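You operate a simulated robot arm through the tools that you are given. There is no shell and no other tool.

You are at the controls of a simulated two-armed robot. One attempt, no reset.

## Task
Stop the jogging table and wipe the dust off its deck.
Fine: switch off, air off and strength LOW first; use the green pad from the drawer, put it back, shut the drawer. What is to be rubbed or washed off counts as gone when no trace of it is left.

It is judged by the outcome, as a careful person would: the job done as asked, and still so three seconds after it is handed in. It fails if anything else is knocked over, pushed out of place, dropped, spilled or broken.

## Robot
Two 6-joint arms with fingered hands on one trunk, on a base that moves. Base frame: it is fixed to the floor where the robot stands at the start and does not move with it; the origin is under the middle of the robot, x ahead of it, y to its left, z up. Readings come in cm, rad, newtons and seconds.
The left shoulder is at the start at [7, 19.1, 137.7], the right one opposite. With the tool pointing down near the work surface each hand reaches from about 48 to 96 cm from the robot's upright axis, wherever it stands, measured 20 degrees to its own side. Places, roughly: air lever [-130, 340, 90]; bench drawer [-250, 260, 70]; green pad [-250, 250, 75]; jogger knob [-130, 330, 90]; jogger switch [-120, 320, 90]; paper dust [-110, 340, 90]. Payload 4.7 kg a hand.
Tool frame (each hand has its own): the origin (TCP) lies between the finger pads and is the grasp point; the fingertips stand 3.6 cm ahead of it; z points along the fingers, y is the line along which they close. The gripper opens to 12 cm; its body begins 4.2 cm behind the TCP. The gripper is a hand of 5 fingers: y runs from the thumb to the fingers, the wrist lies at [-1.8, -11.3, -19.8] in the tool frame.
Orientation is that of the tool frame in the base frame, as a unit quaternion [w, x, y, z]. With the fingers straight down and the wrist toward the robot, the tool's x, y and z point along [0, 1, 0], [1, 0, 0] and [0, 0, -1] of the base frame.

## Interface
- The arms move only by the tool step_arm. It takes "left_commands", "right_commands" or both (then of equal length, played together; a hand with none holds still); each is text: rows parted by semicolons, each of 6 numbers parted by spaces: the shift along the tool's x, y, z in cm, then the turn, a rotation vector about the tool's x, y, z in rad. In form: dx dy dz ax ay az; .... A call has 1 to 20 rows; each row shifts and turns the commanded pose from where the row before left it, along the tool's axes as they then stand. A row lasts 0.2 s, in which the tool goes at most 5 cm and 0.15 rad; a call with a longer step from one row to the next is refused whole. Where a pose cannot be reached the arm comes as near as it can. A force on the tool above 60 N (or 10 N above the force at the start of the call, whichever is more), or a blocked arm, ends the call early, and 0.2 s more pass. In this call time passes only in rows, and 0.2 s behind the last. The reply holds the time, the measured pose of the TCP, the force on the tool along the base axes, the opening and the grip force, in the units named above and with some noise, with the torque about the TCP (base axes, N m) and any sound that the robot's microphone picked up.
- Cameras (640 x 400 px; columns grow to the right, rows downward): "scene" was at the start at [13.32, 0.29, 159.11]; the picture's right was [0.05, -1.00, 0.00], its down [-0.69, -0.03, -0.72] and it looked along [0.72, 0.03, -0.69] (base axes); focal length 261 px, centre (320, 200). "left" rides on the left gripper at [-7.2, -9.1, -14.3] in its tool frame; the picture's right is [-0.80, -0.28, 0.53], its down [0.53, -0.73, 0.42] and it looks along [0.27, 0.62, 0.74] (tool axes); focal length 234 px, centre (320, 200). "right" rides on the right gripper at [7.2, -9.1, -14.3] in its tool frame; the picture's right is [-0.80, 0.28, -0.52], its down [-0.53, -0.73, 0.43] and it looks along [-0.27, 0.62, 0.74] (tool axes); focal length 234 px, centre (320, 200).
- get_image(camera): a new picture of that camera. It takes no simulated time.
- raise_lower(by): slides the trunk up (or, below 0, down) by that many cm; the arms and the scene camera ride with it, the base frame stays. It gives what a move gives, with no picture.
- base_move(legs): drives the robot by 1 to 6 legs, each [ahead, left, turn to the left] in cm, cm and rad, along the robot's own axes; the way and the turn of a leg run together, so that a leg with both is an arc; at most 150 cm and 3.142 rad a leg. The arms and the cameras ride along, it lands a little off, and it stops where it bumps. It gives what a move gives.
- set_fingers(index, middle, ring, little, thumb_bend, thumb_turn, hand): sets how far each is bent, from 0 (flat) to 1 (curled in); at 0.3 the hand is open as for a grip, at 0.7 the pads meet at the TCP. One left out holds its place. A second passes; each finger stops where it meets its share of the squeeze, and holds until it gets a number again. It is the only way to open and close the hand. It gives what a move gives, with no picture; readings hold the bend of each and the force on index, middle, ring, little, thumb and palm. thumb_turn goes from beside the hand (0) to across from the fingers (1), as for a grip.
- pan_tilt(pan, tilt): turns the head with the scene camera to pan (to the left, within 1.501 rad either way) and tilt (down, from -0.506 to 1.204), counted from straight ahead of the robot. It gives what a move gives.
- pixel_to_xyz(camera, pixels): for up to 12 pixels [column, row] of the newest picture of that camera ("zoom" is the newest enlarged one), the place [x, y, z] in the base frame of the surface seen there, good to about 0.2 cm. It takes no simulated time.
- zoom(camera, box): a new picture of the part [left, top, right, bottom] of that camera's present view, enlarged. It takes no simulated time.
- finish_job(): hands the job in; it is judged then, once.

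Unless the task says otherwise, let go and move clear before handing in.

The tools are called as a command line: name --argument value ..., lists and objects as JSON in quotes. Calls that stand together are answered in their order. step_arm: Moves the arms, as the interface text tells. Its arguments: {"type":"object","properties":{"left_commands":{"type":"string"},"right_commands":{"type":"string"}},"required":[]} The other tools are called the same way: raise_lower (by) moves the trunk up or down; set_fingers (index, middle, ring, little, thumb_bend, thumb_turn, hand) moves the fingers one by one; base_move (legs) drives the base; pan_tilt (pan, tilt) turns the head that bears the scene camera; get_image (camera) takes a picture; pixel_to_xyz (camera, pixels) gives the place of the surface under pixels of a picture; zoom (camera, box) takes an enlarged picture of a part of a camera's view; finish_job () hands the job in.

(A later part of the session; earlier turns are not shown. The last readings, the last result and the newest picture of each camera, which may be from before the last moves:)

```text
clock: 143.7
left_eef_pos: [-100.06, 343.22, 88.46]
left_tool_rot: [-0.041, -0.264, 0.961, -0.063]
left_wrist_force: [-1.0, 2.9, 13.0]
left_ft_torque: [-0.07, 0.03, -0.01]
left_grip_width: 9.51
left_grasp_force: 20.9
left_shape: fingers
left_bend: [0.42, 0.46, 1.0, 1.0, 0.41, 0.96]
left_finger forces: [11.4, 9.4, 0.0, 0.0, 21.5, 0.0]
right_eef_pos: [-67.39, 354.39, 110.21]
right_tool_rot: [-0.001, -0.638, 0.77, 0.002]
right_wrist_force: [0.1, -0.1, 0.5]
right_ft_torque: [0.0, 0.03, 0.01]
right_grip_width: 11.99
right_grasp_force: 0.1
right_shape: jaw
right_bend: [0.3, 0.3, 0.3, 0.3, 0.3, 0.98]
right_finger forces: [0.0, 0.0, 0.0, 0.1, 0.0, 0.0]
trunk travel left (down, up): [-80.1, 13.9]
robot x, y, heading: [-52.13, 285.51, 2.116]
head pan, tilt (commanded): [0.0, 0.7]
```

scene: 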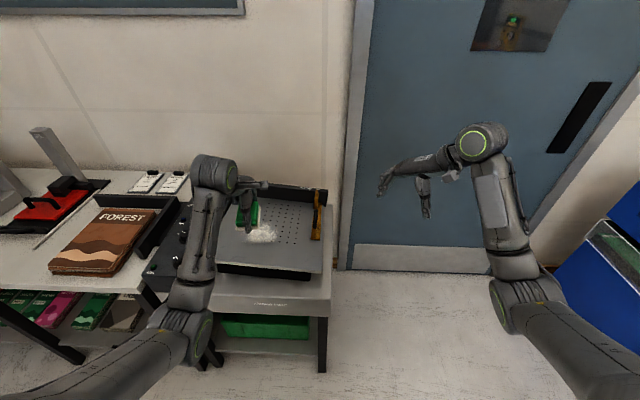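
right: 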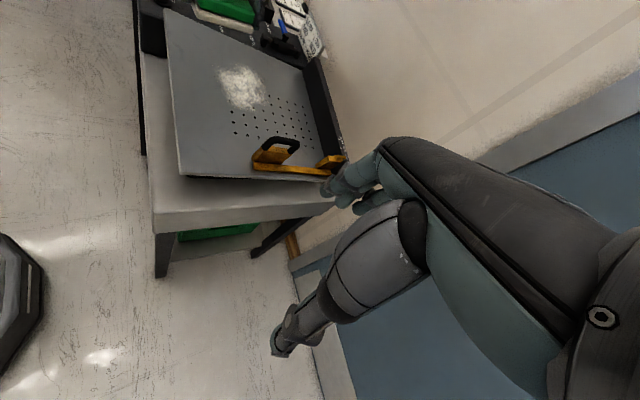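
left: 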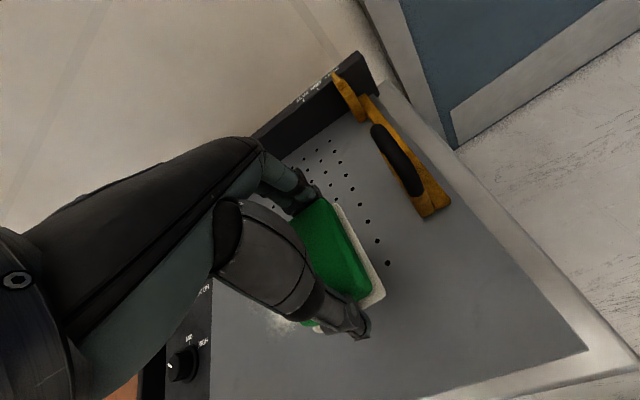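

The pad is on the deck with about 13 N. I'll sweep it left along the deck plane across the near half of the dust.

step_arm --left_commands "1.4 0 0 0 0 0; 1.4 0 0 0 0 0; 1.4 0 0 0 0 0; 1.4 0 0 0 0 0; 1.4 0 0 0 0 0; 1.4 0 0 0 0 0; 1.4 0 0 0 0 0; 1.4 0 0 0 0 0; 1.4 0 0 0 0 0; 1.4 0 0 0 0 0; 1.4 0 0 0 0 0; 1.4 0 0 0 0 0; 1.4 0 0 0 0 0; 1.4 0 0 0 0 0"

zoom --camera "right" --box '[140, 0, 360, 190]'

get_image --camera "left"

```text
clock: 146.7
left_eef_pos: [-116.95, 333.4, 90.64]
left_tool_rot: [-0.041, -0.264, 0.962, -0.064]
left_wrist_force: [7.9, 7.4, 19.4]
left_ft_torque: [0.13, -0.08, -0.01]
left_grip_width: 9.49
left_grasp_force: 22.8
left_shape: fingers
left_bend: [0.42, 0.46, 1.0, 1.0, 0.41, 0.95]
left_finger forces: [11.2, 11.2, 0.1, 0.0, 23.3, 0.1]
right_eef_pos: [-67.43, 354.28, 110.06]
right_tool_rot: [-0.002, -0.639, 0.769, 0.003]
right_wrist_force: [-0.4, -0.6, -0.3]
right_ft_torque: [0.02, 0.01, 0.01]
right_grip_width: 11.98
right_grasp_force: 0.1
right_shape: jaw
right_bend: [0.3, 0.3, 0.3, 0.3, 0.3, 0.98]
right_finger forces: [0.0, 0.1, 0.1, 0.0, 0.0, 0.0]
trunk travel left (down, up): [-80.1, 13.9]
robot x, y, heading: [-52.01, 285.32, 2.112]
head pan, tilt (commanded): [0.0, 0.7]
```

```text
2.11 times, centred on (250, 95) of right
```

zoom: 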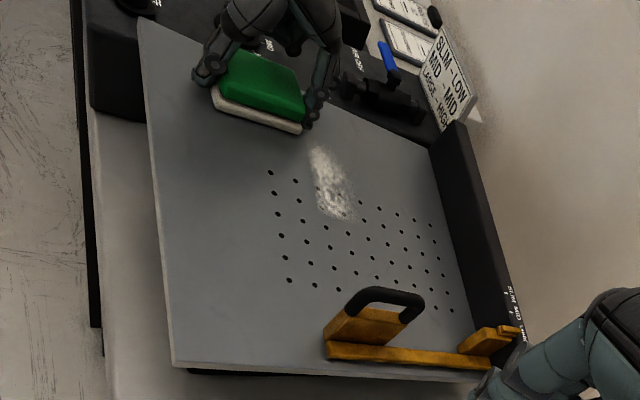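

```text
taken
```

left: 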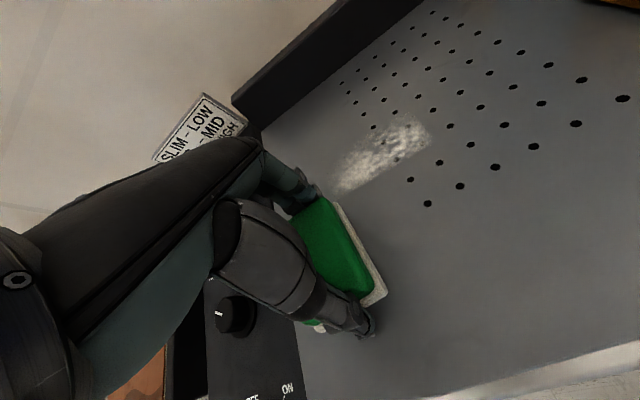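

The pad wipes clean where it passes; a strip remains on the far side (left view (385,150)). I'll move 6 cm further back and sweep right, easing pressure slightly.

step_arm --left_commands "0 1.5 -0.1 0 0 0; 0 1.5 0 0 0 0; 0 1.5 0 0 0 0; 0 1.5 0 0 0 0; -1.5 0 0 0 0 0; -1.5 0 0 0 0 0; -1.5 0 0 0 0 0; -1.5 0 0 0 0 0; -1.5 0 0 0 0 0; -1.5 0 0 0 0 0; -1.5 0 0 0 0 0; -1.5 0 0 0 0 0; -1.5 0 0 0 0 0; -1.5 0 0 0 0 0; -1.5 0 0 0 0 0; -1.5 0 0 0 0 0"

zoom --camera "right" --box '[140, 0, 360, 190]'

get_image --camera "left"

```text
clock: 150.1
left_eef_pos: [-104.47, 347.54, 87.99]
left_tool_rot: [-0.041, -0.264, 0.962, -0.063]
left_wrist_force: [-4.4, 0.0, 18.4]
left_ft_torque: [0.09, 0.25, 0.01]
left_grip_width: 9.48
left_grasp_force: 23.0
left_shape: fingers
left_bend: [0.42, 0.46, 1.0, 1.0, 0.41, 0.97]
left_finger forces: [11.1, 12.4, 0.0, 0.0, 21.3, 0.0]
right_eef_pos: [-67.47, 354.3, 110.16]
right_tool_rot: [-0.001, -0.639, 0.769, 0.003]
right_wrist_force: [-0.7, 0.2, 0.7]
right_ft_torque: [-0.01, 0.02, -0.02]
right_grip_width: 11.96
right_grasp_force: 0.1
right_shape: jaw
right_bend: [0.3, 0.3, 0.3, 0.3, 0.3, 0.98]
right_finger forces: [0.0, 0.0, 0.0, 0.1, 0.1, 0.1]
trunk travel left (down, up): [-80.1, 13.9]
robot x, y, heading: [-52.17, 284.97, 2.117]
head pan, tilt (commanded): [0.0, 0.7]
```

```text
2.11 times, centred on (250, 95) of right
```

zoom: 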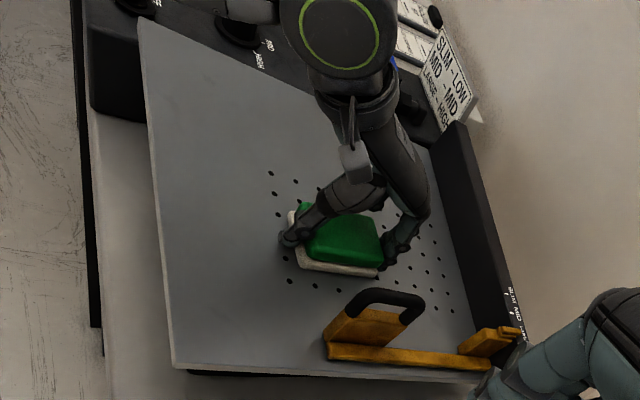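

```text
taken
```

left: 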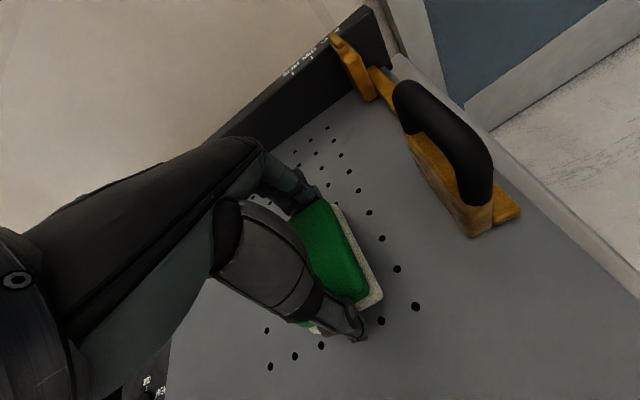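

That pass cleared more; I'll move another 4.5 cm back and sweep left for the far fringe.

step_arm --left_commands "0 1.5 -0.1 0 0 0; 0 1.5 0 0 0 0; 0 1.5 0 0 0 0; 1.5 0 0 0 0 0; 1.5 0 0 0 0 0; 1.5 0 0 0 0 0; 1.5 0 0 0 0 0; 1.5 0 0 0 0 0; 1.5 0 0 0 0 0; 1.5 0 0 0 0 0; 1.5 0 0 0 0 0; 1.5 0 0 0 0 0; 1.5 0 0 0 0 0; 1.5 0 0 0 0 0; 1.0 0 0 0 0 0"

zoom --camera "right" --box '[140, 0, 360, 190]'

get_image --camera "left"

```text
clock: 153.3
left_eef_pos: [-122.04, 342.69, 89.57]
left_tool_rot: [-0.041, -0.264, 0.962, -0.064]
left_wrist_force: [2.4, 4.1, 7.7]
left_ft_torque: [0.02, -0.01, 0.01]
left_grip_width: 9.5
left_grasp_force: 20.0
left_shape: fingers
left_bend: [0.42, 0.46, 1.0, 1.0, 0.41, 0.96]
left_finger forces: [11.1, 7.7, 0.1, 0.0, 20.3, 0.1]
right_eef_pos: [-67.45, 354.48, 110.01]
right_tool_rot: [-0.002, -0.639, 0.769, 0.002]
right_wrist_force: [-0.4, -0.9, 0.9]
right_ft_torque: [0.01, 0.02, -0.01]
right_grip_width: 11.96
right_grasp_force: 0.1
right_shape: jaw
right_bend: [0.3, 0.3, 0.3, 0.3, 0.3, 0.98]
right_finger forces: [0.0, 0.1, 0.0, 0.1, 0.0, 0.0]
trunk travel left (down, up): [-80.1, 13.9]
robot x, y, heading: [-51.9, 285.13, 2.115]
head pan, tilt (commanded): [0.0, 0.7]
```

```text
2.11 times, centred on (250, 95) of right
```

zoom: 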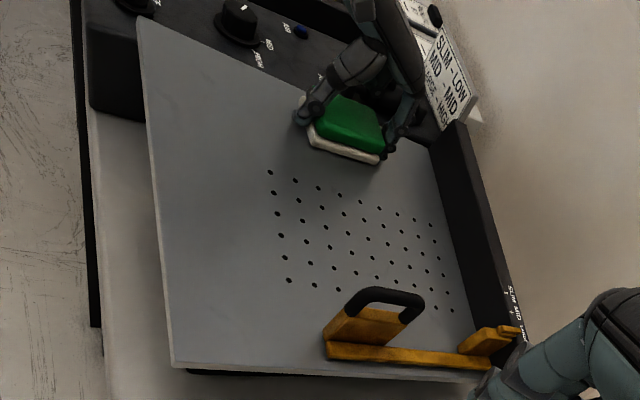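

```text
taken
```

left: 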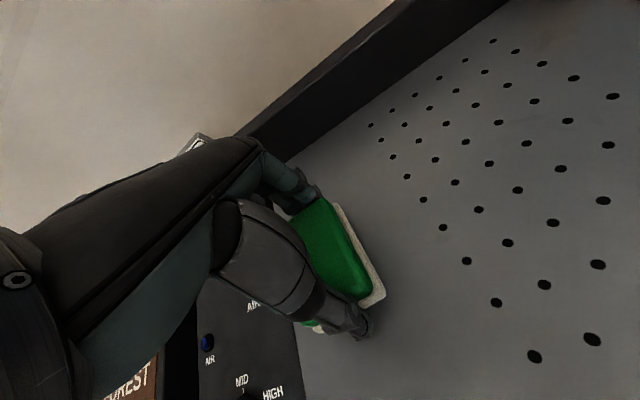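

The deck looks clean now. I'll zoom in closely for any faint traces before lifting.

zoom --camera "right" --box '[195, 20, 295, 110]'

zoom --camera "left" --box '[320, 60, 640, 400]'

zoom --camera "scene" --box '[200, 170, 350, 300]'

```text
4.44 times, centred on (245, 65) of right
```

zoom: 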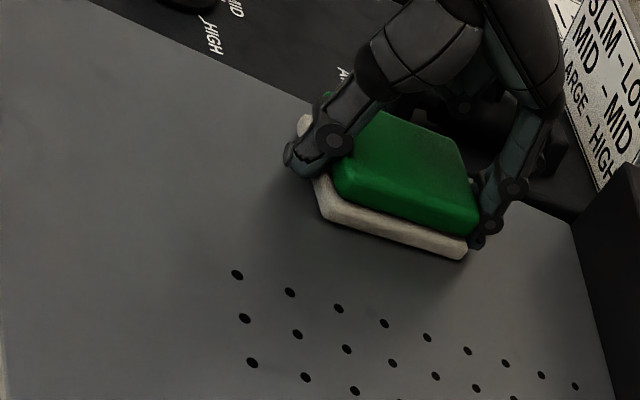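

```text
1.18 times, centred on (480, 230) of left
```

zoom: 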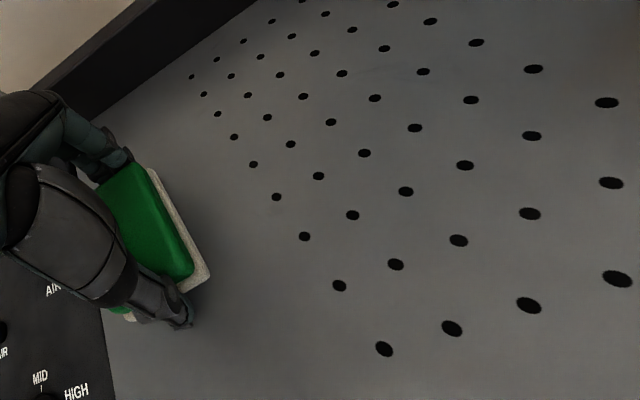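

```text
3.08 times, centred on (275, 235) of scene
```

zoom: 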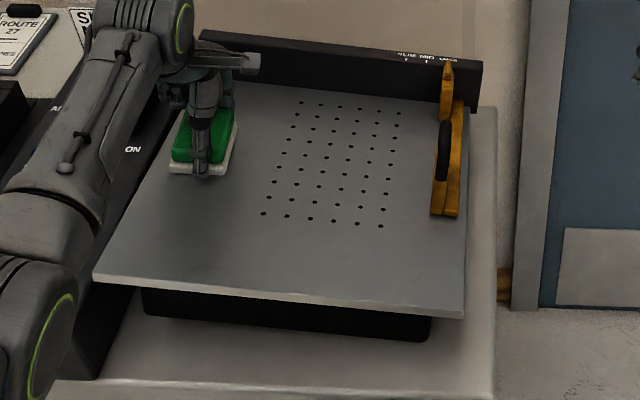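

No trace is visible, but I'll make one more overlapping round over the whole area to be sure no thin film is left.

step_arm --left_commands "0 -1.7 0.1 0 0 0; 0 -1.8 0 0 0 0; -1.8 0 0 0 0 0; -1.8 0 0 0 0 0; -1.8 0 0 0 0 0; -1.8 0 0 0 0 0; -1.8 0 0 0 0 0; -1.8 0 0 0 0 0; -1.8 0 0 0 0 0; -1.8 0 0 0 0 0; -1.8 0 0 0 0 0; -1.8 0 0 0 0 0"

step_arm --left_commands "0 -2 0 0 0 0; 0 -2 0 0 0 0; 1.8 0 0 0 0 0; 1.8 0 0 0 0 0; 1.8 0 0 0 0 0; 1.8 0 0 0 0 0; 1.8 0 0 0 0 0; 1.8 0 0 0 0 0; 1.8 0 0 0 0 0; 1.8 0 0 0 0 0; 1.8 0 0 0 0 0; 1.8 0 0 0 0 0"

step_arm --left_commands "0 -2 0 0 0 0; 0 -2 0 0 0 0; -1.8 0 0 0 0 0; -1.8 0 0 0 0 0; -1.8 0 0 0 0 0; -1.8 0 0 0 0 0; -1.8 0 0 0 0 0; -1.8 0 0 0 0 0; -1.8 0 0 0 0 0; -1.8 0 0 0 0 0; -1.8 0 0 0 0 0; -1.8 0 0 0 0 0"

```text
clock: 155.9
left_eef_pos: [-104.61, 348.57, 87.74]
left_tool_rot: [-0.041, -0.264, 0.962, -0.063]
left_wrist_force: [-4.3, -0.2, 20.5]
left_ft_torque: [0.01, 0.19, -0.02]
left_grip_width: 9.48
left_grasp_force: 24.1
left_shape: fingers
left_bend: [0.41, 0.45, 1.0, 1.0, 0.42, 0.98]
left_finger forces: [10.9, 13.5, 0.0, 0.1, 23.5, 0.0]
right_eef_pos: [-67.43, 354.21, 110.16]
right_tool_rot: [-0.001, -0.638, 0.77, 0.003]
right_wrist_force: [0.1, 0.1, 0.2]
right_ft_torque: [0.0, 0.04, 0.02]
right_grip_width: 11.96
right_grasp_force: 0.0
right_shape: jaw
right_bend: [0.3, 0.3, 0.3, 0.3, 0.3, 0.98]
right_finger forces: [0.1, 0.0, 0.1, 0.0, 0.1, 0.1]
trunk travel left (down, up): [-80.1, 13.9]
robot x, y, heading: [-52.23, 285.08, 2.114]
head pan, tilt (commanded): [0.0, 0.7]
```

```text
clock: 158.5
left_eef_pos: [-117.91, 336.25, 90.26]
left_tool_rot: [-0.041, -0.264, 0.962, -0.063]
left_wrist_force: [6.5, 7.8, 18.2]
left_ft_torque: [-0.06, -0.17, 0.14]
left_grip_width: 9.48
left_grasp_force: 22.3
left_shape: fingers
left_bend: [0.4, 0.45, 1.0, 1.0, 0.42, 0.95]
left_finger forces: [11.2, 9.8, 0.0, 0.0, 23.7, 0.0]
right_eef_pos: [-67.35, 354.34, 110.19]
right_tool_rot: [-0.002, -0.639, 0.769, 0.003]
right_wrist_force: [0.6, 0.3, 0.0]
right_ft_torque: [0.03, 0.02, 0.02]
right_grip_width: 11.98
right_grasp_force: 0.2
right_shape: jaw
right_bend: [0.3, 0.3, 0.3, 0.3, 0.3, 0.98]
right_finger forces: [0.0, 0.0, 0.0, 0.0, 0.0, 0.0]
trunk travel left (down, up): [-80.1, 13.9]
robot x, y, heading: [-51.59, 285.24, 2.114]
head pan, tilt (commanded): [0.0, 0.7]
```

```text
clock: 161.1
left_eef_pos: [-100.42, 341.85, 88.63]
left_tool_rot: [-0.042, -0.264, 0.961, -0.066]
left_wrist_force: [-2.4, -1.1, 13.1]
left_ft_torque: [0.06, 0.16, 0.0]
left_grip_width: 9.49
left_grasp_force: 22.1
left_shape: fingers
left_bend: [0.4, 0.45, 1.0, 1.0, 0.42, 0.97]
left_finger forces: [11.0, 10.6, 0.0, 0.1, 22.2, 0.0]
right_eef_pos: [-67.54, 354.35, 110.06]
right_tool_rot: [-0.001, -0.639, 0.769, 0.002]
right_wrist_force: [-0.2, 1.0, 0.3]
right_ft_torque: [-0.03, 0.01, -0.01]
right_grip_width: 11.95
right_grasp_force: 0.0
right_shape: jaw
right_bend: [0.3, 0.3, 0.3, 0.3, 0.3, 0.98]
right_finger forces: [0.0, 0.0, 0.1, 0.1, 0.1, 0.0]
trunk travel left (down, up): [-80.1, 13.9]
robot x, y, heading: [-52.02, 285.11, 2.118]
head pan, tilt (commanded): [0.0, 0.7]
```

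Three more overlapping passes are done with 13–20 N. I'll lift the pad off and inspect the whole deck.

step_arm --left_commands "0 0 -1 0 0 0; 0 0 -2 0 0 0; 0 0 -3 0 0 0; 0 0 -3 0 0 0; 0 0 -3 0 0 0; 0 0 -3 0 0 0"

zoom --camera "right" --box '[140, 0, 360, 190]'

zoom --camera "left" --box '[160, 0, 640, 400]'

zoom --camera "scene" --box '[200, 170, 350, 300]'

```text
clock: 162.5
left_eef_pos: [-99.82, 343.98, 103.17]
left_tool_rot: [-0.04, -0.264, 0.961, -0.065]
left_wrist_force: [0.8, 0.4, 0.0]
left_ft_torque: [0.02, 0.0, 0.04]
left_grip_width: 9.45
left_grasp_force: 19.0
left_shape: fingers
left_bend: [0.41, 0.46, 1.0, 1.0, 0.42, 0.96]
left_finger forces: [10.8, 8.3, 0.0, 0.1, 18.1, 0.1]
right_eef_pos: [-67.72, 354.43, 110.08]
right_tool_rot: [-0.002, -0.639, 0.77, 0.002]
right_wrist_force: [-0.5, -0.5, 0.4]
right_ft_torque: [0.02, 0.0, -0.01]
right_grip_width: 11.97
right_grasp_force: 0.0
right_shape: jaw
right_bend: [0.3, 0.3, 0.3, 0.3, 0.3, 0.98]
right_finger forces: [0.0, 0.0, 0.1, 0.0, 0.0, 0.0]
trunk travel left (down, up): [-80.1, 13.9]
robot x, y, heading: [-52.19, 285.51, 2.118]
head pan, tilt (commanded): [0.0, 0.7]
```

```text
2.11 times, centred on (250, 95) of right
```

zoom: 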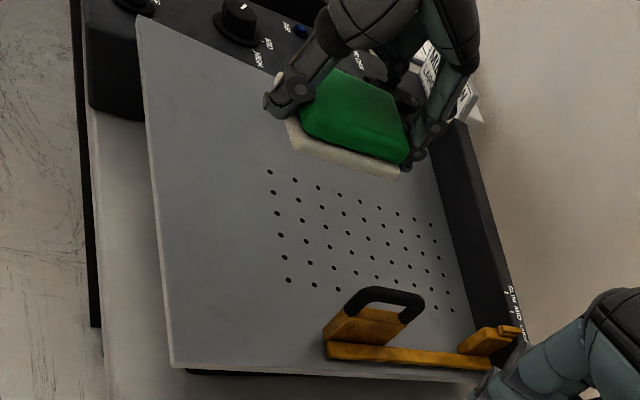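

```text
1.00 times, centred on (400, 200) of left (not enlarged: the box is as wide or as high as the picture)
```

zoom: 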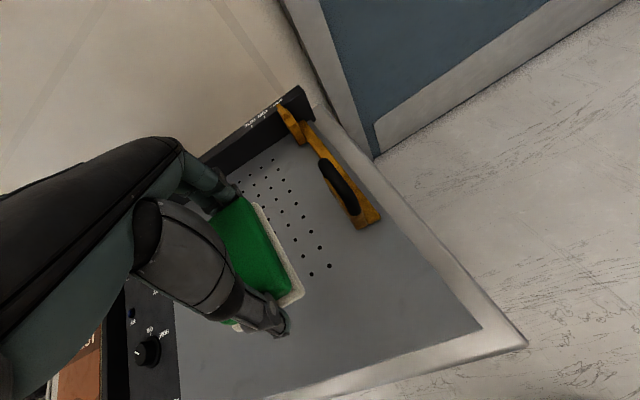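

```text
3.08 times, centred on (275, 235) of scene
```

zoom: 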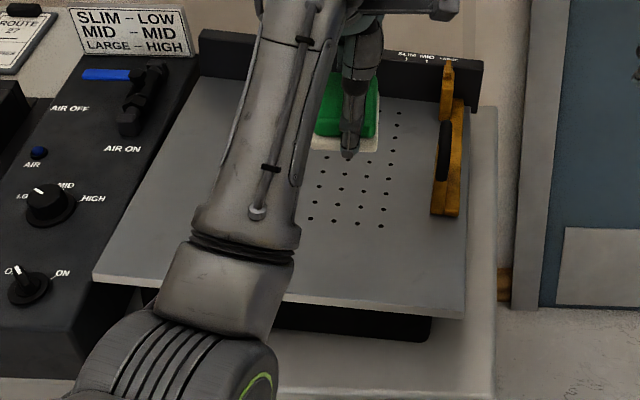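

The visible deck is spotless, controls still at OFF/LOW/AIR OFF. I'll level the hand, back away, and look at the deck unobstructed.

step_arm --left_commands "0 0 0 -0.053 -0.0565 0; 0 0 0 -0.053 -0.0565 0" --right_commands "0 0 0 0 0 0.14; 0 0 0 0 0 0.14"

base_move --legs '[[-33, 0, 0]]'

zoom --camera "scene" --box '[170, 110, 350, 250]'

get_image --camera "left"

get_image --camera "right"

```text
clock: 163.1
left_eef_pos: [-100.18, 343.95, 103.28]
left_tool_rot: [0.0, -0.264, 0.964, 0.002]
left_wrist_force: [0.5, -0.2, -1.4]
left_ft_torque: [0.01, -0.02, 0.02]
left_grip_width: 9.45
left_grasp_force: 19.1
left_shape: fingers
left_bend: [0.41, 0.46, 1.0, 1.0, 0.42, 0.96]
left_finger forces: [10.6, 8.1, 0.0, 0.1, 18.0, 0.0]
right_eef_pos: [-67.64, 354.38, 110.0]
right_tool_rot: [-0.001, -0.525, 0.851, 0.002]
right_wrist_force: [-0.1, -0.6, 0.5]
right_ft_torque: [-0.04, 0.0, 0.04]
right_grip_width: 11.97
right_grasp_force: 0.2
right_shape: jaw
right_bend: [0.3, 0.3, 0.3, 0.3, 0.3, 0.98]
right_finger forces: [0.0, 0.0, 0.1, 0.1, 0.0, 0.0]
trunk travel left (down, up): [-80.1, 13.9]
robot x, y, heading: [-51.66, 285.03, 2.115]
head pan, tilt (commanded): [0.0, 0.7]
```

```text
clock: 165.2
left_eef_pos: [-83.33, 316.61, 103.21]
left_tool_rot: [0.0, -0.264, 0.965, 0.0]
left_wrist_force: [-0.8, -0.5, -0.8]
left_ft_torque: [-0.01, 0.01, -0.02]
left_grip_width: 9.46
left_grasp_force: 18.6
left_shape: fingers
left_bend: [0.41, 0.46, 1.0, 1.0, 0.42, 0.96]
left_finger forces: [10.6, 8.3, 0.1, 0.1, 18.1, 0.1]
right_eef_pos: [-51.05, 326.98, 110.05]
right_tool_rot: [-0.002, -0.525, 0.851, 0.001]
right_wrist_force: [0.2, -0.1, -0.4]
right_ft_torque: [0.03, -0.02, 0.01]
right_grip_width: 11.98
right_grasp_force: 0.0
right_shape: jaw
right_bend: [0.3, 0.3, 0.3, 0.3, 0.3, 0.98]
right_finger forces: [0.1, 0.0, 0.0, 0.0, 0.0, 0.1]
trunk travel left (down, up): [-80.1, 13.9]
robot x, y, heading: [-35.78, 258.16, 2.116]
head pan, tilt (commanded): [0.0, 0.7]
```

```text
2.86 times, centred on (260, 180) of scene
```

zoom: 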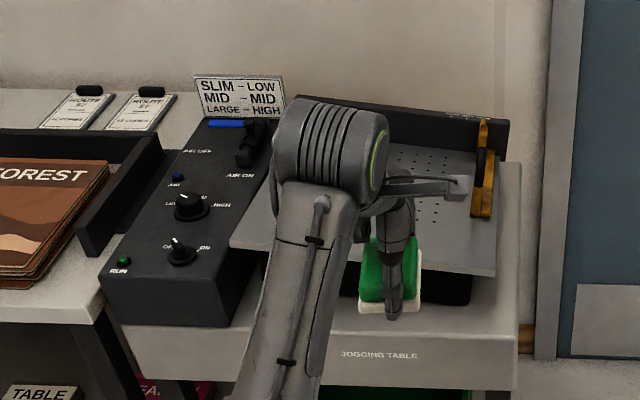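

```text
taken
```

left: 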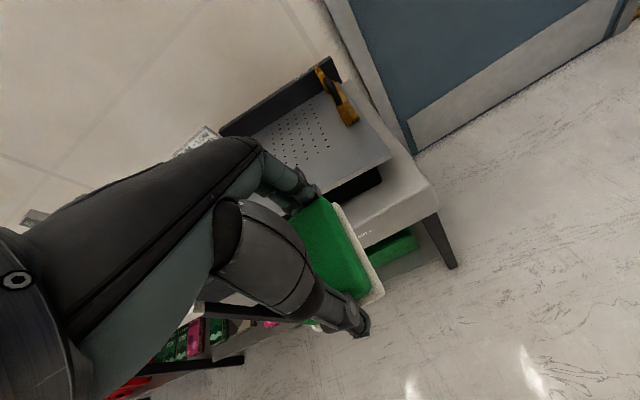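

```text
taken
```

right: 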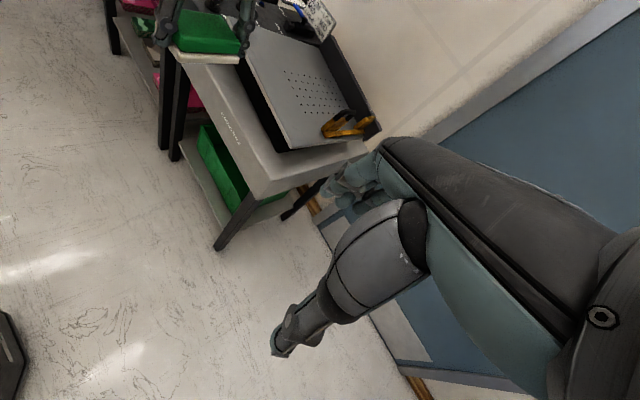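

The deck seen from the right and left cameras is clean all over. I'll check it once more in a close zoom, then drive back to the drawer.

zoom --camera "right" --box '[235, 10, 385, 155]'

zoom --camera "left" --box '[220, 50, 400, 210]'

base_move --legs '[[0, 85, 0], [0, 84, 0]]'

pan_tilt --pan 0.1 --tilt 0.8

get_image --camera "scene"

```text
2.76 times, centred on (310, 82) of right
```

zoom: 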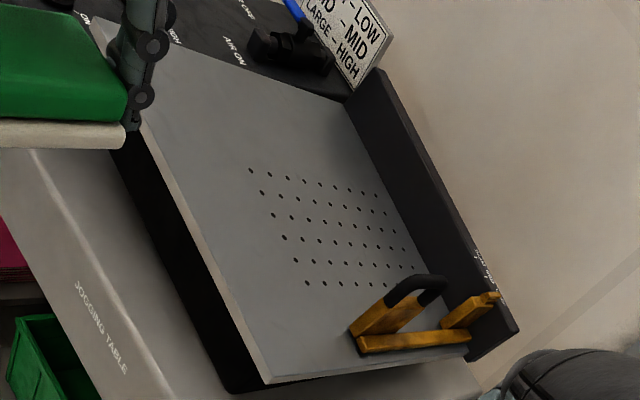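

```text
2.50 times, centred on (310, 130) of left
```

zoom: 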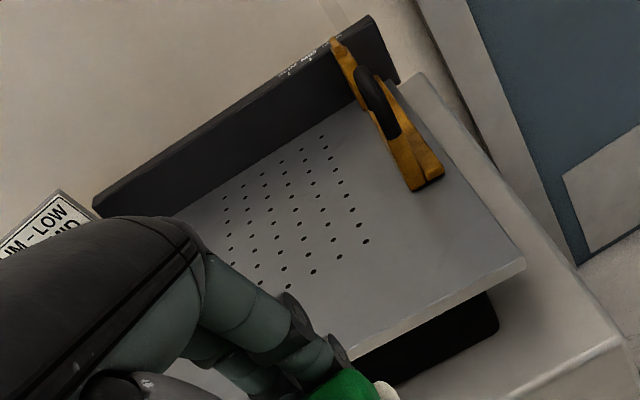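

```text
clock: 173.8
left_eef_pos: [-228.57, 227.9, 103.33]
left_tool_rot: [0.0, -0.269, 0.963, 0.001]
left_wrist_force: [-0.7, 0.0, -0.4]
left_ft_torque: [-0.01, -0.04, 0.0]
left_grip_width: 9.46
left_grasp_force: 18.5
left_shape: fingers
left_bend: [0.41, 0.46, 1.0, 1.0, 0.42, 0.96]
left_finger forces: [10.7, 8.1, 0.0, 0.0, 18.1, 0.0]
right_eef_pos: [-196.39, 238.46, 110.01]
right_tool_rot: [-0.001, -0.53, 0.848, 0.002]
right_wrist_force: [0.4, 0.0, -0.9]
right_ft_torque: [0.03, 0.01, 0.0]
right_grip_width: 11.98
right_grasp_force: 0.2
right_shape: jaw
right_bend: [0.3, 0.3, 0.3, 0.3, 0.3, 0.98]
right_finger forces: [0.1, 0.1, 0.1, 0.0, 0.1, 0.0]
trunk travel left (down, up): [-80.1, 13.9]
robot x, y, heading: [-180.1, 169.41, 2.125]
head pan, tilt (commanded): [0.0, 0.7]
```

```text
clock: 174.5
left_eef_pos: [-228.67, 227.64, 103.16]
left_tool_rot: [0.0, -0.268, 0.963, 0.002]
left_wrist_force: [0.1, -0.3, -0.7]
left_ft_torque: [0.03, -0.02, -0.02]
left_grip_width: 9.46
left_grasp_force: 18.2
left_shape: fingers
left_bend: [0.41, 0.46, 1.0, 1.0, 0.42, 0.96]
left_finger forces: [10.7, 8.1, 0.0, 0.0, 18.1, 0.1]
right_eef_pos: [-196.39, 238.46, 110.08]
right_tool_rot: [-0.001, -0.53, 0.848, 0.002]
right_wrist_force: [0.5, 0.3, 0.7]
right_ft_torque: [0.01, -0.02, -0.01]
right_grip_width: 11.97
right_grasp_force: 0.1
right_shape: jaw
right_bend: [0.3, 0.3, 0.3, 0.3, 0.3, 0.98]
right_finger forces: [0.1, 0.0, 0.2, 0.0, 0.1, 0.1]
trunk travel left (down, up): [-80.1, 13.9]
robot x, y, heading: [-180.4, 169.26, 2.128]
head pan, tilt (commanded): [0.099, 0.799]
```

```text
taken
```

scene: 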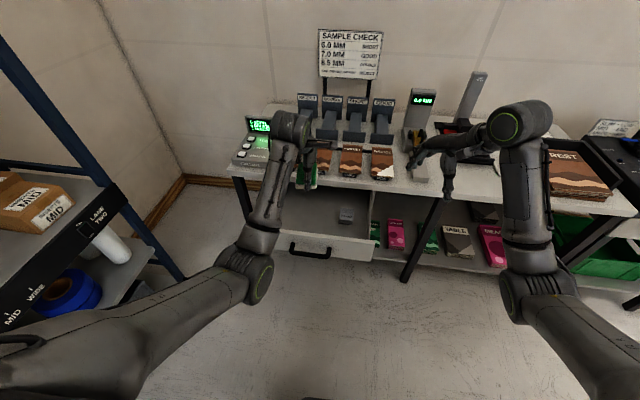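

The deck is confirmed clean in both zooms, and I'm back before the open drawer (d≈237). I'll move 8 cm closer and lower the trunk 5 cm for reach, then look at the drawer.

base_move --legs '[[8, 0, -0.02]]'

raise_lower --by -5

get_image --camera "left"

zoom --camera "scene" --box '[220, 130, 420, 290]'

get_image --camera "right"

```text
clock: 175.6
left_eef_pos: [-231.43, 235.23, 103.31]
left_tool_rot: [0.0, -0.26, 0.966, 0.001]
left_wrist_force: [-0.4, 0.1, -1.3]
left_ft_torque: [-0.06, 0.01, 0.02]
left_grip_width: 9.46
left_grasp_force: 18.3
left_shape: fingers
left_bend: [0.41, 0.46, 1.0, 1.0, 0.42, 0.96]
left_finger forces: [10.8, 8.1, 0.0, 0.0, 18.1, 0.0]
right_eef_pos: [-199.1, 245.33, 110.2]
right_tool_rot: [-0.002, -0.521, 0.853, 0.002]
right_wrist_force: [-0.5, 0.5, -0.3]
right_ft_torque: [-0.02, -0.01, 0.0]
right_grip_width: 11.98
right_grasp_force: 0.0
right_shape: jaw
right_bend: [0.3, 0.3, 0.3, 0.3, 0.3, 0.98]
right_finger forces: [0.0, 0.1, 0.0, 0.0, 0.0, 0.0]
trunk travel left (down, up): [-80.1, 13.9]
robot x, y, heading: [-184.29, 175.93, 2.102]
head pan, tilt (commanded): [0.099, 0.799]
```

```text
clock: 176.5
left_eef_pos: [-231.49, 235.22, 98.24]
left_tool_rot: [0.0, -0.259, 0.966, 0.002]
left_wrist_force: [-0.3, -0.4, -0.1]
left_ft_torque: [0.02, 0.03, 0.01]
left_grip_width: 9.45
left_grasp_force: 17.6
left_shape: fingers
left_bend: [0.41, 0.46, 1.0, 1.0, 0.42, 0.96]
left_finger forces: [10.7, 8.1, 0.0, 0.1, 18.1, 0.0]
right_eef_pos: [-199.01, 245.32, 105.12]
right_tool_rot: [-0.001, -0.521, 0.853, 0.002]
right_wrist_force: [-0.2, 0.5, 0.6]
right_ft_torque: [0.05, 0.0, 0.0]
right_grip_width: 11.99
right_grasp_force: 0.1
right_shape: jaw
right_bend: [0.3, 0.3, 0.3, 0.3, 0.3, 0.98]
right_finger forces: [0.0, 0.0, 0.0, 0.0, 0.1, 0.0]
trunk travel left (down, up): [-75.1, 18.9]
robot x, y, heading: [-184.11, 175.89, 2.107]
head pan, tilt (commanded): [0.099, 0.799]
```

```text
taken
```

left: 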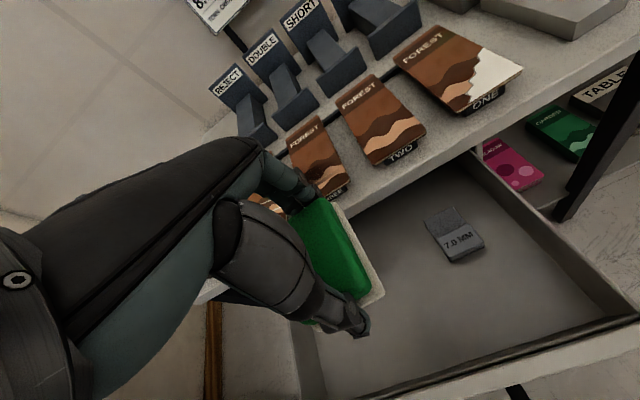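

```text
2.50 times, centred on (320, 210) of scene
```

zoom: 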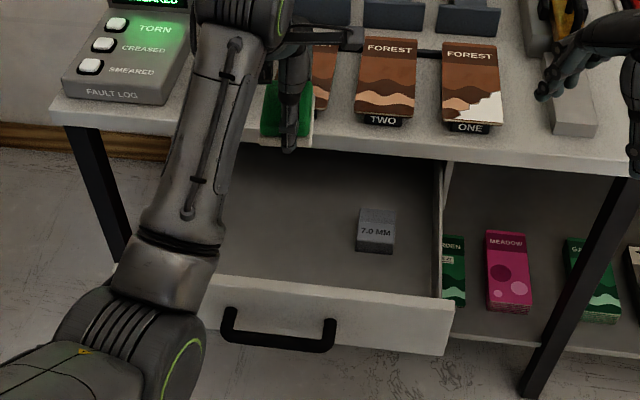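

```text
taken
```

right: 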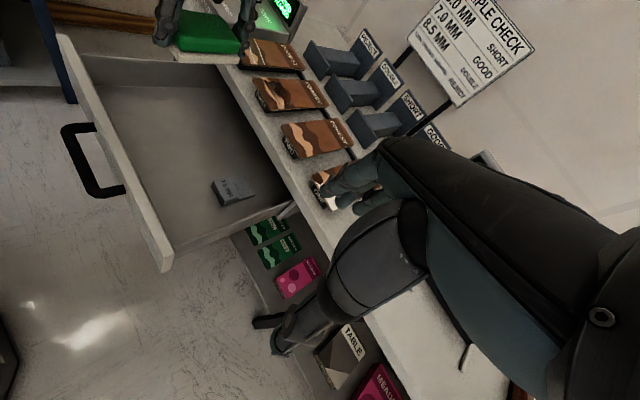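

The drawer is as I left it, with the 7.0 mm block undisturbed. I'll check the drawer floor, panel and the felt's present height under the pad.

pixel_to_xyz --camera "zoom" --pixels '[[340, 285], [340, 291], [300, 230], [375, 230], [260, 200], [430, 292]]'

zoom --camera "right" --box '[140, 0, 260, 90]'

pixel_to_xyz --camera "zoom" --pixels '[[200, 290], [300, 320], [420, 330], [250, 260], [480, 330], [520, 300], [480, 240], [130, 250], [350, 300], [170, 300], [460, 345], [500, 325]]'

```text
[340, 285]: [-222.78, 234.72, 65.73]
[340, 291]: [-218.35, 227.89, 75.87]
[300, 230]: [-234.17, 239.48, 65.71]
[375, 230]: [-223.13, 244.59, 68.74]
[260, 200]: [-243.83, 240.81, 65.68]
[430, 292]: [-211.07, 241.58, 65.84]
```

```text
4.44 times, centred on (200, 45) of right
```

zoom: 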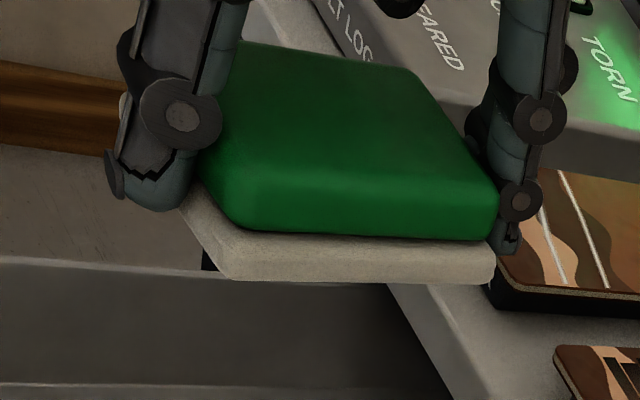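

```text
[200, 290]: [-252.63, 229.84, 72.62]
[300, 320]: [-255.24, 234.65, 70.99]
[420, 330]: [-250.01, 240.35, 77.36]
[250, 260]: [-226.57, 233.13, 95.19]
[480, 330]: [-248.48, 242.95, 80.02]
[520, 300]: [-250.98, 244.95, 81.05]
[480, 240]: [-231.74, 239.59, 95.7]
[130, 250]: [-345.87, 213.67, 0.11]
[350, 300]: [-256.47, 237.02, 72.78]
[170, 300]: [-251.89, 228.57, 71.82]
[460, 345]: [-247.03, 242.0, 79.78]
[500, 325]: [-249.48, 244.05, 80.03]
```

The panel is at depth 307 and the drawer floor at z=65.7 is free for the pad. I'll move over the pad's place and lower most of the way.

step_arm --left_commands "3.76 2.64 0 0 0 0; 3.76 2.63 0 0 0 0; 0 0 4 0 0 0; 0 0 4 0 0 0; 0 0 4 0 0 0; 0 0 4 0 0 0; 0 0 4 0 0 0; 0 0 3 0 0 0"

zoom --camera "right" --box '[60, 0, 260, 140]'

get_image --camera "left"

```text
clock: 178.3
left_eef_pos: [-240.44, 236.2, 75.23]
left_tool_rot: [0.0, -0.26, 0.966, 0.001]
left_wrist_force: [-0.3, 0.8, -1.1]
left_ft_torque: [-0.02, 0.01, -0.01]
left_grip_width: 9.43
left_grasp_force: 18.0
left_shape: fingers
left_bend: [0.41, 0.46, 1.0, 1.0, 0.42, 0.96]
left_finger forces: [10.6, 8.1, 0.0, 0.1, 17.8, 0.0]
right_eef_pos: [-199.07, 245.36, 105.14]
right_tool_rot: [-0.002, -0.521, 0.853, 0.001]
right_wrist_force: [0.4, 0.0, -0.9]
right_ft_torque: [-0.02, 0.01, 0.01]
right_grip_width: 11.96
right_grasp_force: 0.1
right_shape: jaw
right_bend: [0.3, 0.3, 0.3, 0.3, 0.3, 0.98]
right_finger forces: [0.1, 0.1, 0.1, 0.0, 0.0, 0.1]
trunk travel left (down, up): [-75.1, 18.9]
robot x, y, heading: [-184.29, 176.24, 2.107]
head pan, tilt (commanded): [0.099, 0.799]
```

```text
2.86 times, centred on (160, 70) of right
```

zoom: 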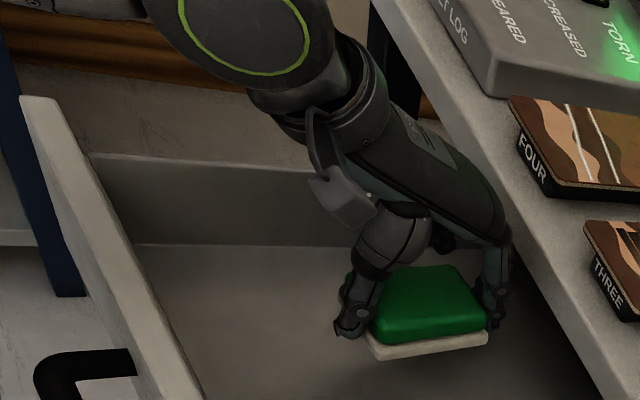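

```text
taken
```

left: 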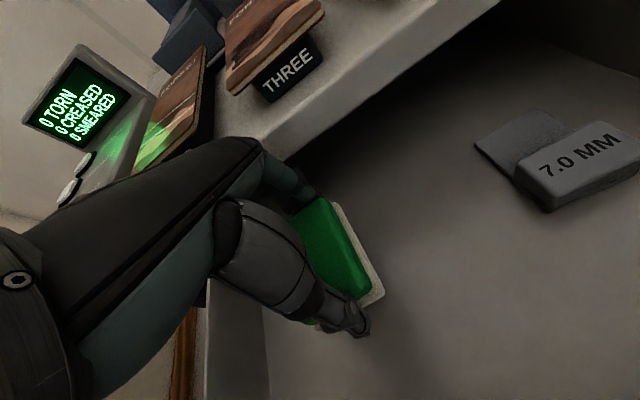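

The pad is inside the drawer, about 5 cm above the floor. I'll lower 4.4 cm and then feel for the floor.

step_arm --left_commands "0 0 1.5 0 0 0; 0 0 1.5 0 0 0; 0 0 1 0 0 0; 0 0 0.4 0 0 0"

step_arm --left_commands "0 0 0.2 0 0 0; 0 0 0.2 0 0 0"

step_arm --left_commands "0 0 0.15 0 0 0; 0 0 0.15 0 0 0"

zoom --camera "right" --box '[140, 60, 260, 140]'

```text
clock: 179.3
left_eef_pos: [-240.61, 236.25, 70.81]
left_tool_rot: [0.0, -0.26, 0.966, 0.001]
left_wrist_force: [0.3, -0.6, -0.2]
left_ft_torque: [0.01, -0.01, 0.03]
left_grip_width: 9.45
left_grasp_force: 18.4
left_shape: fingers
left_bend: [0.41, 0.46, 1.0, 1.0, 0.42, 0.96]
left_finger forces: [10.5, 8.0, 0.1, 0.0, 17.7, 0.0]
right_eef_pos: [-199.02, 245.43, 105.03]
right_tool_rot: [-0.001, -0.521, 0.854, 0.002]
right_wrist_force: [0.1, -0.1, 0.4]
right_ft_torque: [0.04, -0.01, 0.02]
right_grip_width: 11.97
right_grasp_force: 0.0
right_shape: jaw
right_bend: [0.3, 0.3, 0.3, 0.3, 0.3, 0.98]
right_finger forces: [0.0, 0.0, 0.0, 0.0, 0.1, 0.0]
trunk travel left (down, up): [-75.1, 18.9]
robot x, y, heading: [-184.16, 175.91, 2.105]
head pan, tilt (commanded): [0.099, 0.799]
```

```text
clock: 179.9
left_eef_pos: [-240.55, 236.3, 70.41]
left_tool_rot: [-0.001, -0.261, 0.965, 0.001]
left_wrist_force: [-0.2, 0.9, -0.9]
left_ft_torque: [0.01, -0.03, 0.0]
left_grip_width: 9.44
left_grasp_force: 17.7
left_shape: fingers
left_bend: [0.41, 0.46, 1.0, 1.0, 0.42, 0.96]
left_finger forces: [10.6, 7.9, 0.1, 0.1, 17.7, 0.1]
right_eef_pos: [-198.97, 245.41, 104.97]
right_tool_rot: [-0.001, -0.521, 0.854, 0.002]
right_wrist_force: [0.6, 0.0, 0.8]
right_ft_torque: [0.0, 0.01, 0.0]
right_grip_width: 11.97
right_grasp_force: 0.0
right_shape: jaw
right_bend: [0.3, 0.3, 0.3, 0.3, 0.3, 0.98]
right_finger forces: [0.1, 0.1, 0.0, 0.0, 0.0, 0.0]
trunk travel left (down, up): [-75.1, 18.9]
robot x, y, heading: [-183.65, 176.25, 2.107]
head pan, tilt (commanded): [0.099, 0.799]
```

```text
clock: 180.5
left_eef_pos: [-240.72, 236.15, 70.2]
left_tool_rot: [0.0, -0.259, 0.966, 0.0]
left_wrist_force: [-0.4, 0.0, -0.2]
left_ft_torque: [0.04, -0.01, 0.0]
left_grip_width: 9.44
left_grasp_force: 17.9
left_shape: fingers
left_bend: [0.41, 0.46, 1.0, 1.0, 0.42, 0.96]
left_finger forces: [10.5, 7.9, 0.0, 0.0, 17.8, 0.0]
right_eef_pos: [-199.0, 245.45, 104.91]
right_tool_rot: [-0.001, -0.52, 0.854, 0.002]
right_wrist_force: [-0.2, -0.7, 0.1]
right_ft_torque: [0.02, -0.02, 0.01]
right_grip_width: 11.97
right_grasp_force: 0.1
right_shape: jaw
right_bend: [0.3, 0.3, 0.3, 0.3, 0.3, 0.98]
right_finger forces: [0.0, 0.1, 0.0, 0.1, 0.0, 0.0]
trunk travel left (down, up): [-75.1, 18.9]
robot x, y, heading: [-184.02, 176.15, 2.105]
head pan, tilt (commanded): [0.099, 0.799]
```

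```text
5.00 times, centred on (200, 100) of right
```

zoom: 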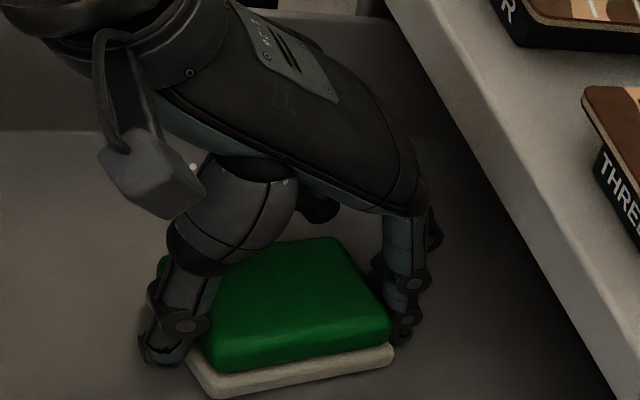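

Still no contact at TCP z 70.2; the pad was likely pushed up a touch in the grip. I'll keep feeling down.

step_arm --left_commands "0 0 0.15 0 0 0; 0 0 0.15 0 0 0"

step_arm --left_commands "0 0 0.15 0 0 0; 0 0 0.1 0 0 0"

```text
clock: 181.1
left_eef_pos: [-240.61, 236.2, 70.01]
left_tool_rot: [-0.001, -0.26, 0.966, 0.002]
left_wrist_force: [0.1, -2.0, 9.2]
left_ft_torque: [-0.07, 0.0, 0.04]
left_grip_width: 9.47
left_grasp_force: 20.1
left_shape: fingers
left_bend: [0.41, 0.46, 1.0, 1.0, 0.42, 0.96]
left_finger forces: [10.8, 8.0, 0.0, 0.0, 21.0, 0.0]
right_eef_pos: [-199.08, 245.32, 105.07]
right_tool_rot: [-0.002, -0.521, 0.854, 0.002]
right_wrist_force: [-0.3, 0.0, 0.1]
right_ft_torque: [-0.01, 0.0, 0.01]
right_grip_width: 11.97
right_grasp_force: 0.0
right_shape: jaw
right_bend: [0.3, 0.3, 0.3, 0.3, 0.3, 0.98]
right_finger forces: [0.0, 0.0, 0.0, 0.0, 0.1, 0.0]
trunk travel left (down, up): [-75.1, 18.9]
robot x, y, heading: [-184.18, 176.02, 2.104]
head pan, tilt (commanded): [0.099, 0.799]
```

```text
clock: 181.7
left_eef_pos: [-240.61, 236.21, 70.03]
left_tool_rot: [-0.001, -0.259, 0.966, 0.004]
left_wrist_force: [-2.9, -1.9, 17.5]
left_ft_torque: [-0.17, -0.06, 0.02]
left_grip_width: 9.46
left_grasp_force: 22.3
left_shape: fingers
left_bend: [0.41, 0.46, 1.0, 1.0, 0.42, 0.96]
left_finger forces: [11.6, 9.4, 0.0, 0.0, 23.5, 0.1]
right_eef_pos: [-199.0, 245.23, 105.32]
right_tool_rot: [-0.002, -0.521, 0.854, 0.003]
right_wrist_force: [0.0, 0.5, 0.5]
right_ft_torque: [0.01, 0.03, -0.01]
right_grip_width: 11.97
right_grasp_force: 0.0
right_shape: jaw
right_bend: [0.3, 0.3, 0.3, 0.3, 0.3, 0.98]
right_finger forces: [0.0, 0.0, 0.0, 0.0, 0.1, 0.0]
trunk travel left (down, up): [-75.1, 18.9]
robot x, y, heading: [-184.29, 176.58, 2.103]
head pan, tilt (commanded): [0.099, 0.799]
```

The pad rests on the drawer floor (17 N). I'll ease the pressure and open the fingers.

step_arm --left_commands "0 0 -0.3 0 0 0"

set_fingers --hand "left" --index 0.36 --middle 0.36 --thumb_bend 0.28

step_arm --left_commands "0 0 -1 0 0 0; 0 0 -1 0 0 0; 0 0 -2 0 0 0; 0 0 -2.5 0 0 0; 0 0 -2.5 0 0 0; 0 0 -3 0 0 0; 0 0 -3 0 0 0; 0 0 -3 0 0 0"

get_image --camera "left"

zoom --camera "right" --box '[40, 0, 280, 190]'

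```text
clock: 182.1
left_eef_pos: [-240.5, 236.23, 70.03]
left_tool_rot: [-0.001, -0.26, 0.966, 0.002]
left_wrist_force: [-2.2, 0.7, 13.4]
left_ft_torque: [0.06, 0.11, 0.03]
left_grip_width: 9.41
left_grasp_force: 20.9
left_shape: fingers
left_bend: [0.41, 0.46, 1.0, 1.0, 0.42, 0.96]
left_finger forces: [11.3, 9.5, 0.1, 0.0, 20.8, 0.0]
right_eef_pos: [-198.95, 245.39, 105.21]
right_tool_rot: [0.0, -0.521, 0.854, 0.003]
right_wrist_force: [0.5, 0.2, 0.4]
right_ft_torque: [0.0, 0.03, 0.05]
right_grip_width: 12.0
right_grasp_force: 0.0
right_shape: jaw
right_bend: [0.3, 0.3, 0.3, 0.3, 0.3, 0.98]
right_finger forces: [0.0, 0.1, 0.0, 0.1, 0.0, 0.0]
trunk travel left (down, up): [-75.1, 18.9]
robot x, y, heading: [-184.32, 176.32, 2.1]
head pan, tilt (commanded): [0.099, 0.799]
```

```text
clock: 183.1
left_eef_pos: [-240.57, 236.14, 69.93]
left_tool_rot: [0.0, -0.259, 0.966, 0.001]
left_wrist_force: [-0.9, 0.6, -0.1]
left_ft_torque: [-0.01, 0.01, -0.02]
left_grip_width: 11.55
left_grasp_force: 0.0
left_shape: fingers
left_bend: [0.36, 0.36, 1.0, 1.0, 0.28, 0.97]
left_finger forces: [0.0, 0.0, 0.0, 0.0, 0.1, 0.0]
right_eef_pos: [-198.99, 245.28, 105.12]
right_tool_rot: [-0.001, -0.521, 0.854, 0.001]
right_wrist_force: [-0.7, -0.5, -0.4]
right_ft_torque: [-0.02, 0.02, -0.04]
right_grip_width: 11.97
right_grasp_force: 0.1
right_shape: jaw
right_bend: [0.3, 0.3, 0.3, 0.3, 0.3, 0.98]
right_finger forces: [0.0, 0.1, 0.0, 0.0, 0.0, 0.0]
trunk travel left (down, up): [-75.1, 18.9]
robot x, y, heading: [-183.58, 176.06, 2.105]
head pan, tilt (commanded): [0.099, 0.799]
```

```text
clock: 184.9
left_eef_pos: [-240.6, 236.31, 87.97]
left_tool_rot: [0.0, -0.26, 0.966, 0.0]
left_wrist_force: [-0.3, -0.8, 0.4]
left_ft_torque: [0.0, 0.05, 0.0]
left_grip_width: 11.51
left_grasp_force: 0.0
left_shape: fingers
left_bend: [0.36, 0.36, 1.0, 1.0, 0.28, 0.97]
left_finger forces: [0.0, 0.0, 0.0, 0.0, 0.0, 0.1]
right_eef_pos: [-199.04, 245.32, 105.18]
right_tool_rot: [-0.001, -0.52, 0.854, 0.002]
right_wrist_force: [0.1, 0.1, 0.3]
right_ft_torque: [0.0, 0.01, 0.0]
right_grip_width: 11.98
right_grasp_force: 0.0
right_shape: jaw
right_bend: [0.3, 0.3, 0.3, 0.3, 0.3, 0.98]
right_finger forces: [0.1, 0.0, 0.0, 0.0, 0.1, 0.0]
trunk travel left (down, up): [-75.1, 18.9]
robot x, y, heading: [-184.37, 175.89, 2.103]
head pan, tilt (commanded): [0.099, 0.799]
```

```text
taken
```

left: 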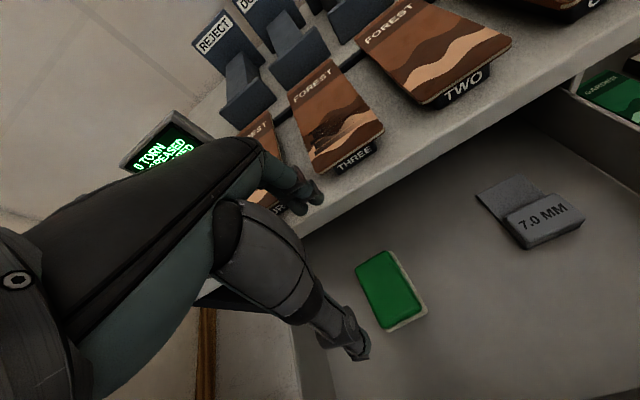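

```text
2.11 times, centred on (160, 95) of right
```

zoom: 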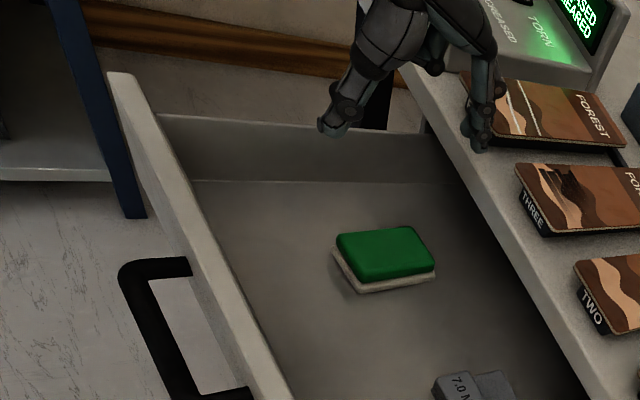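

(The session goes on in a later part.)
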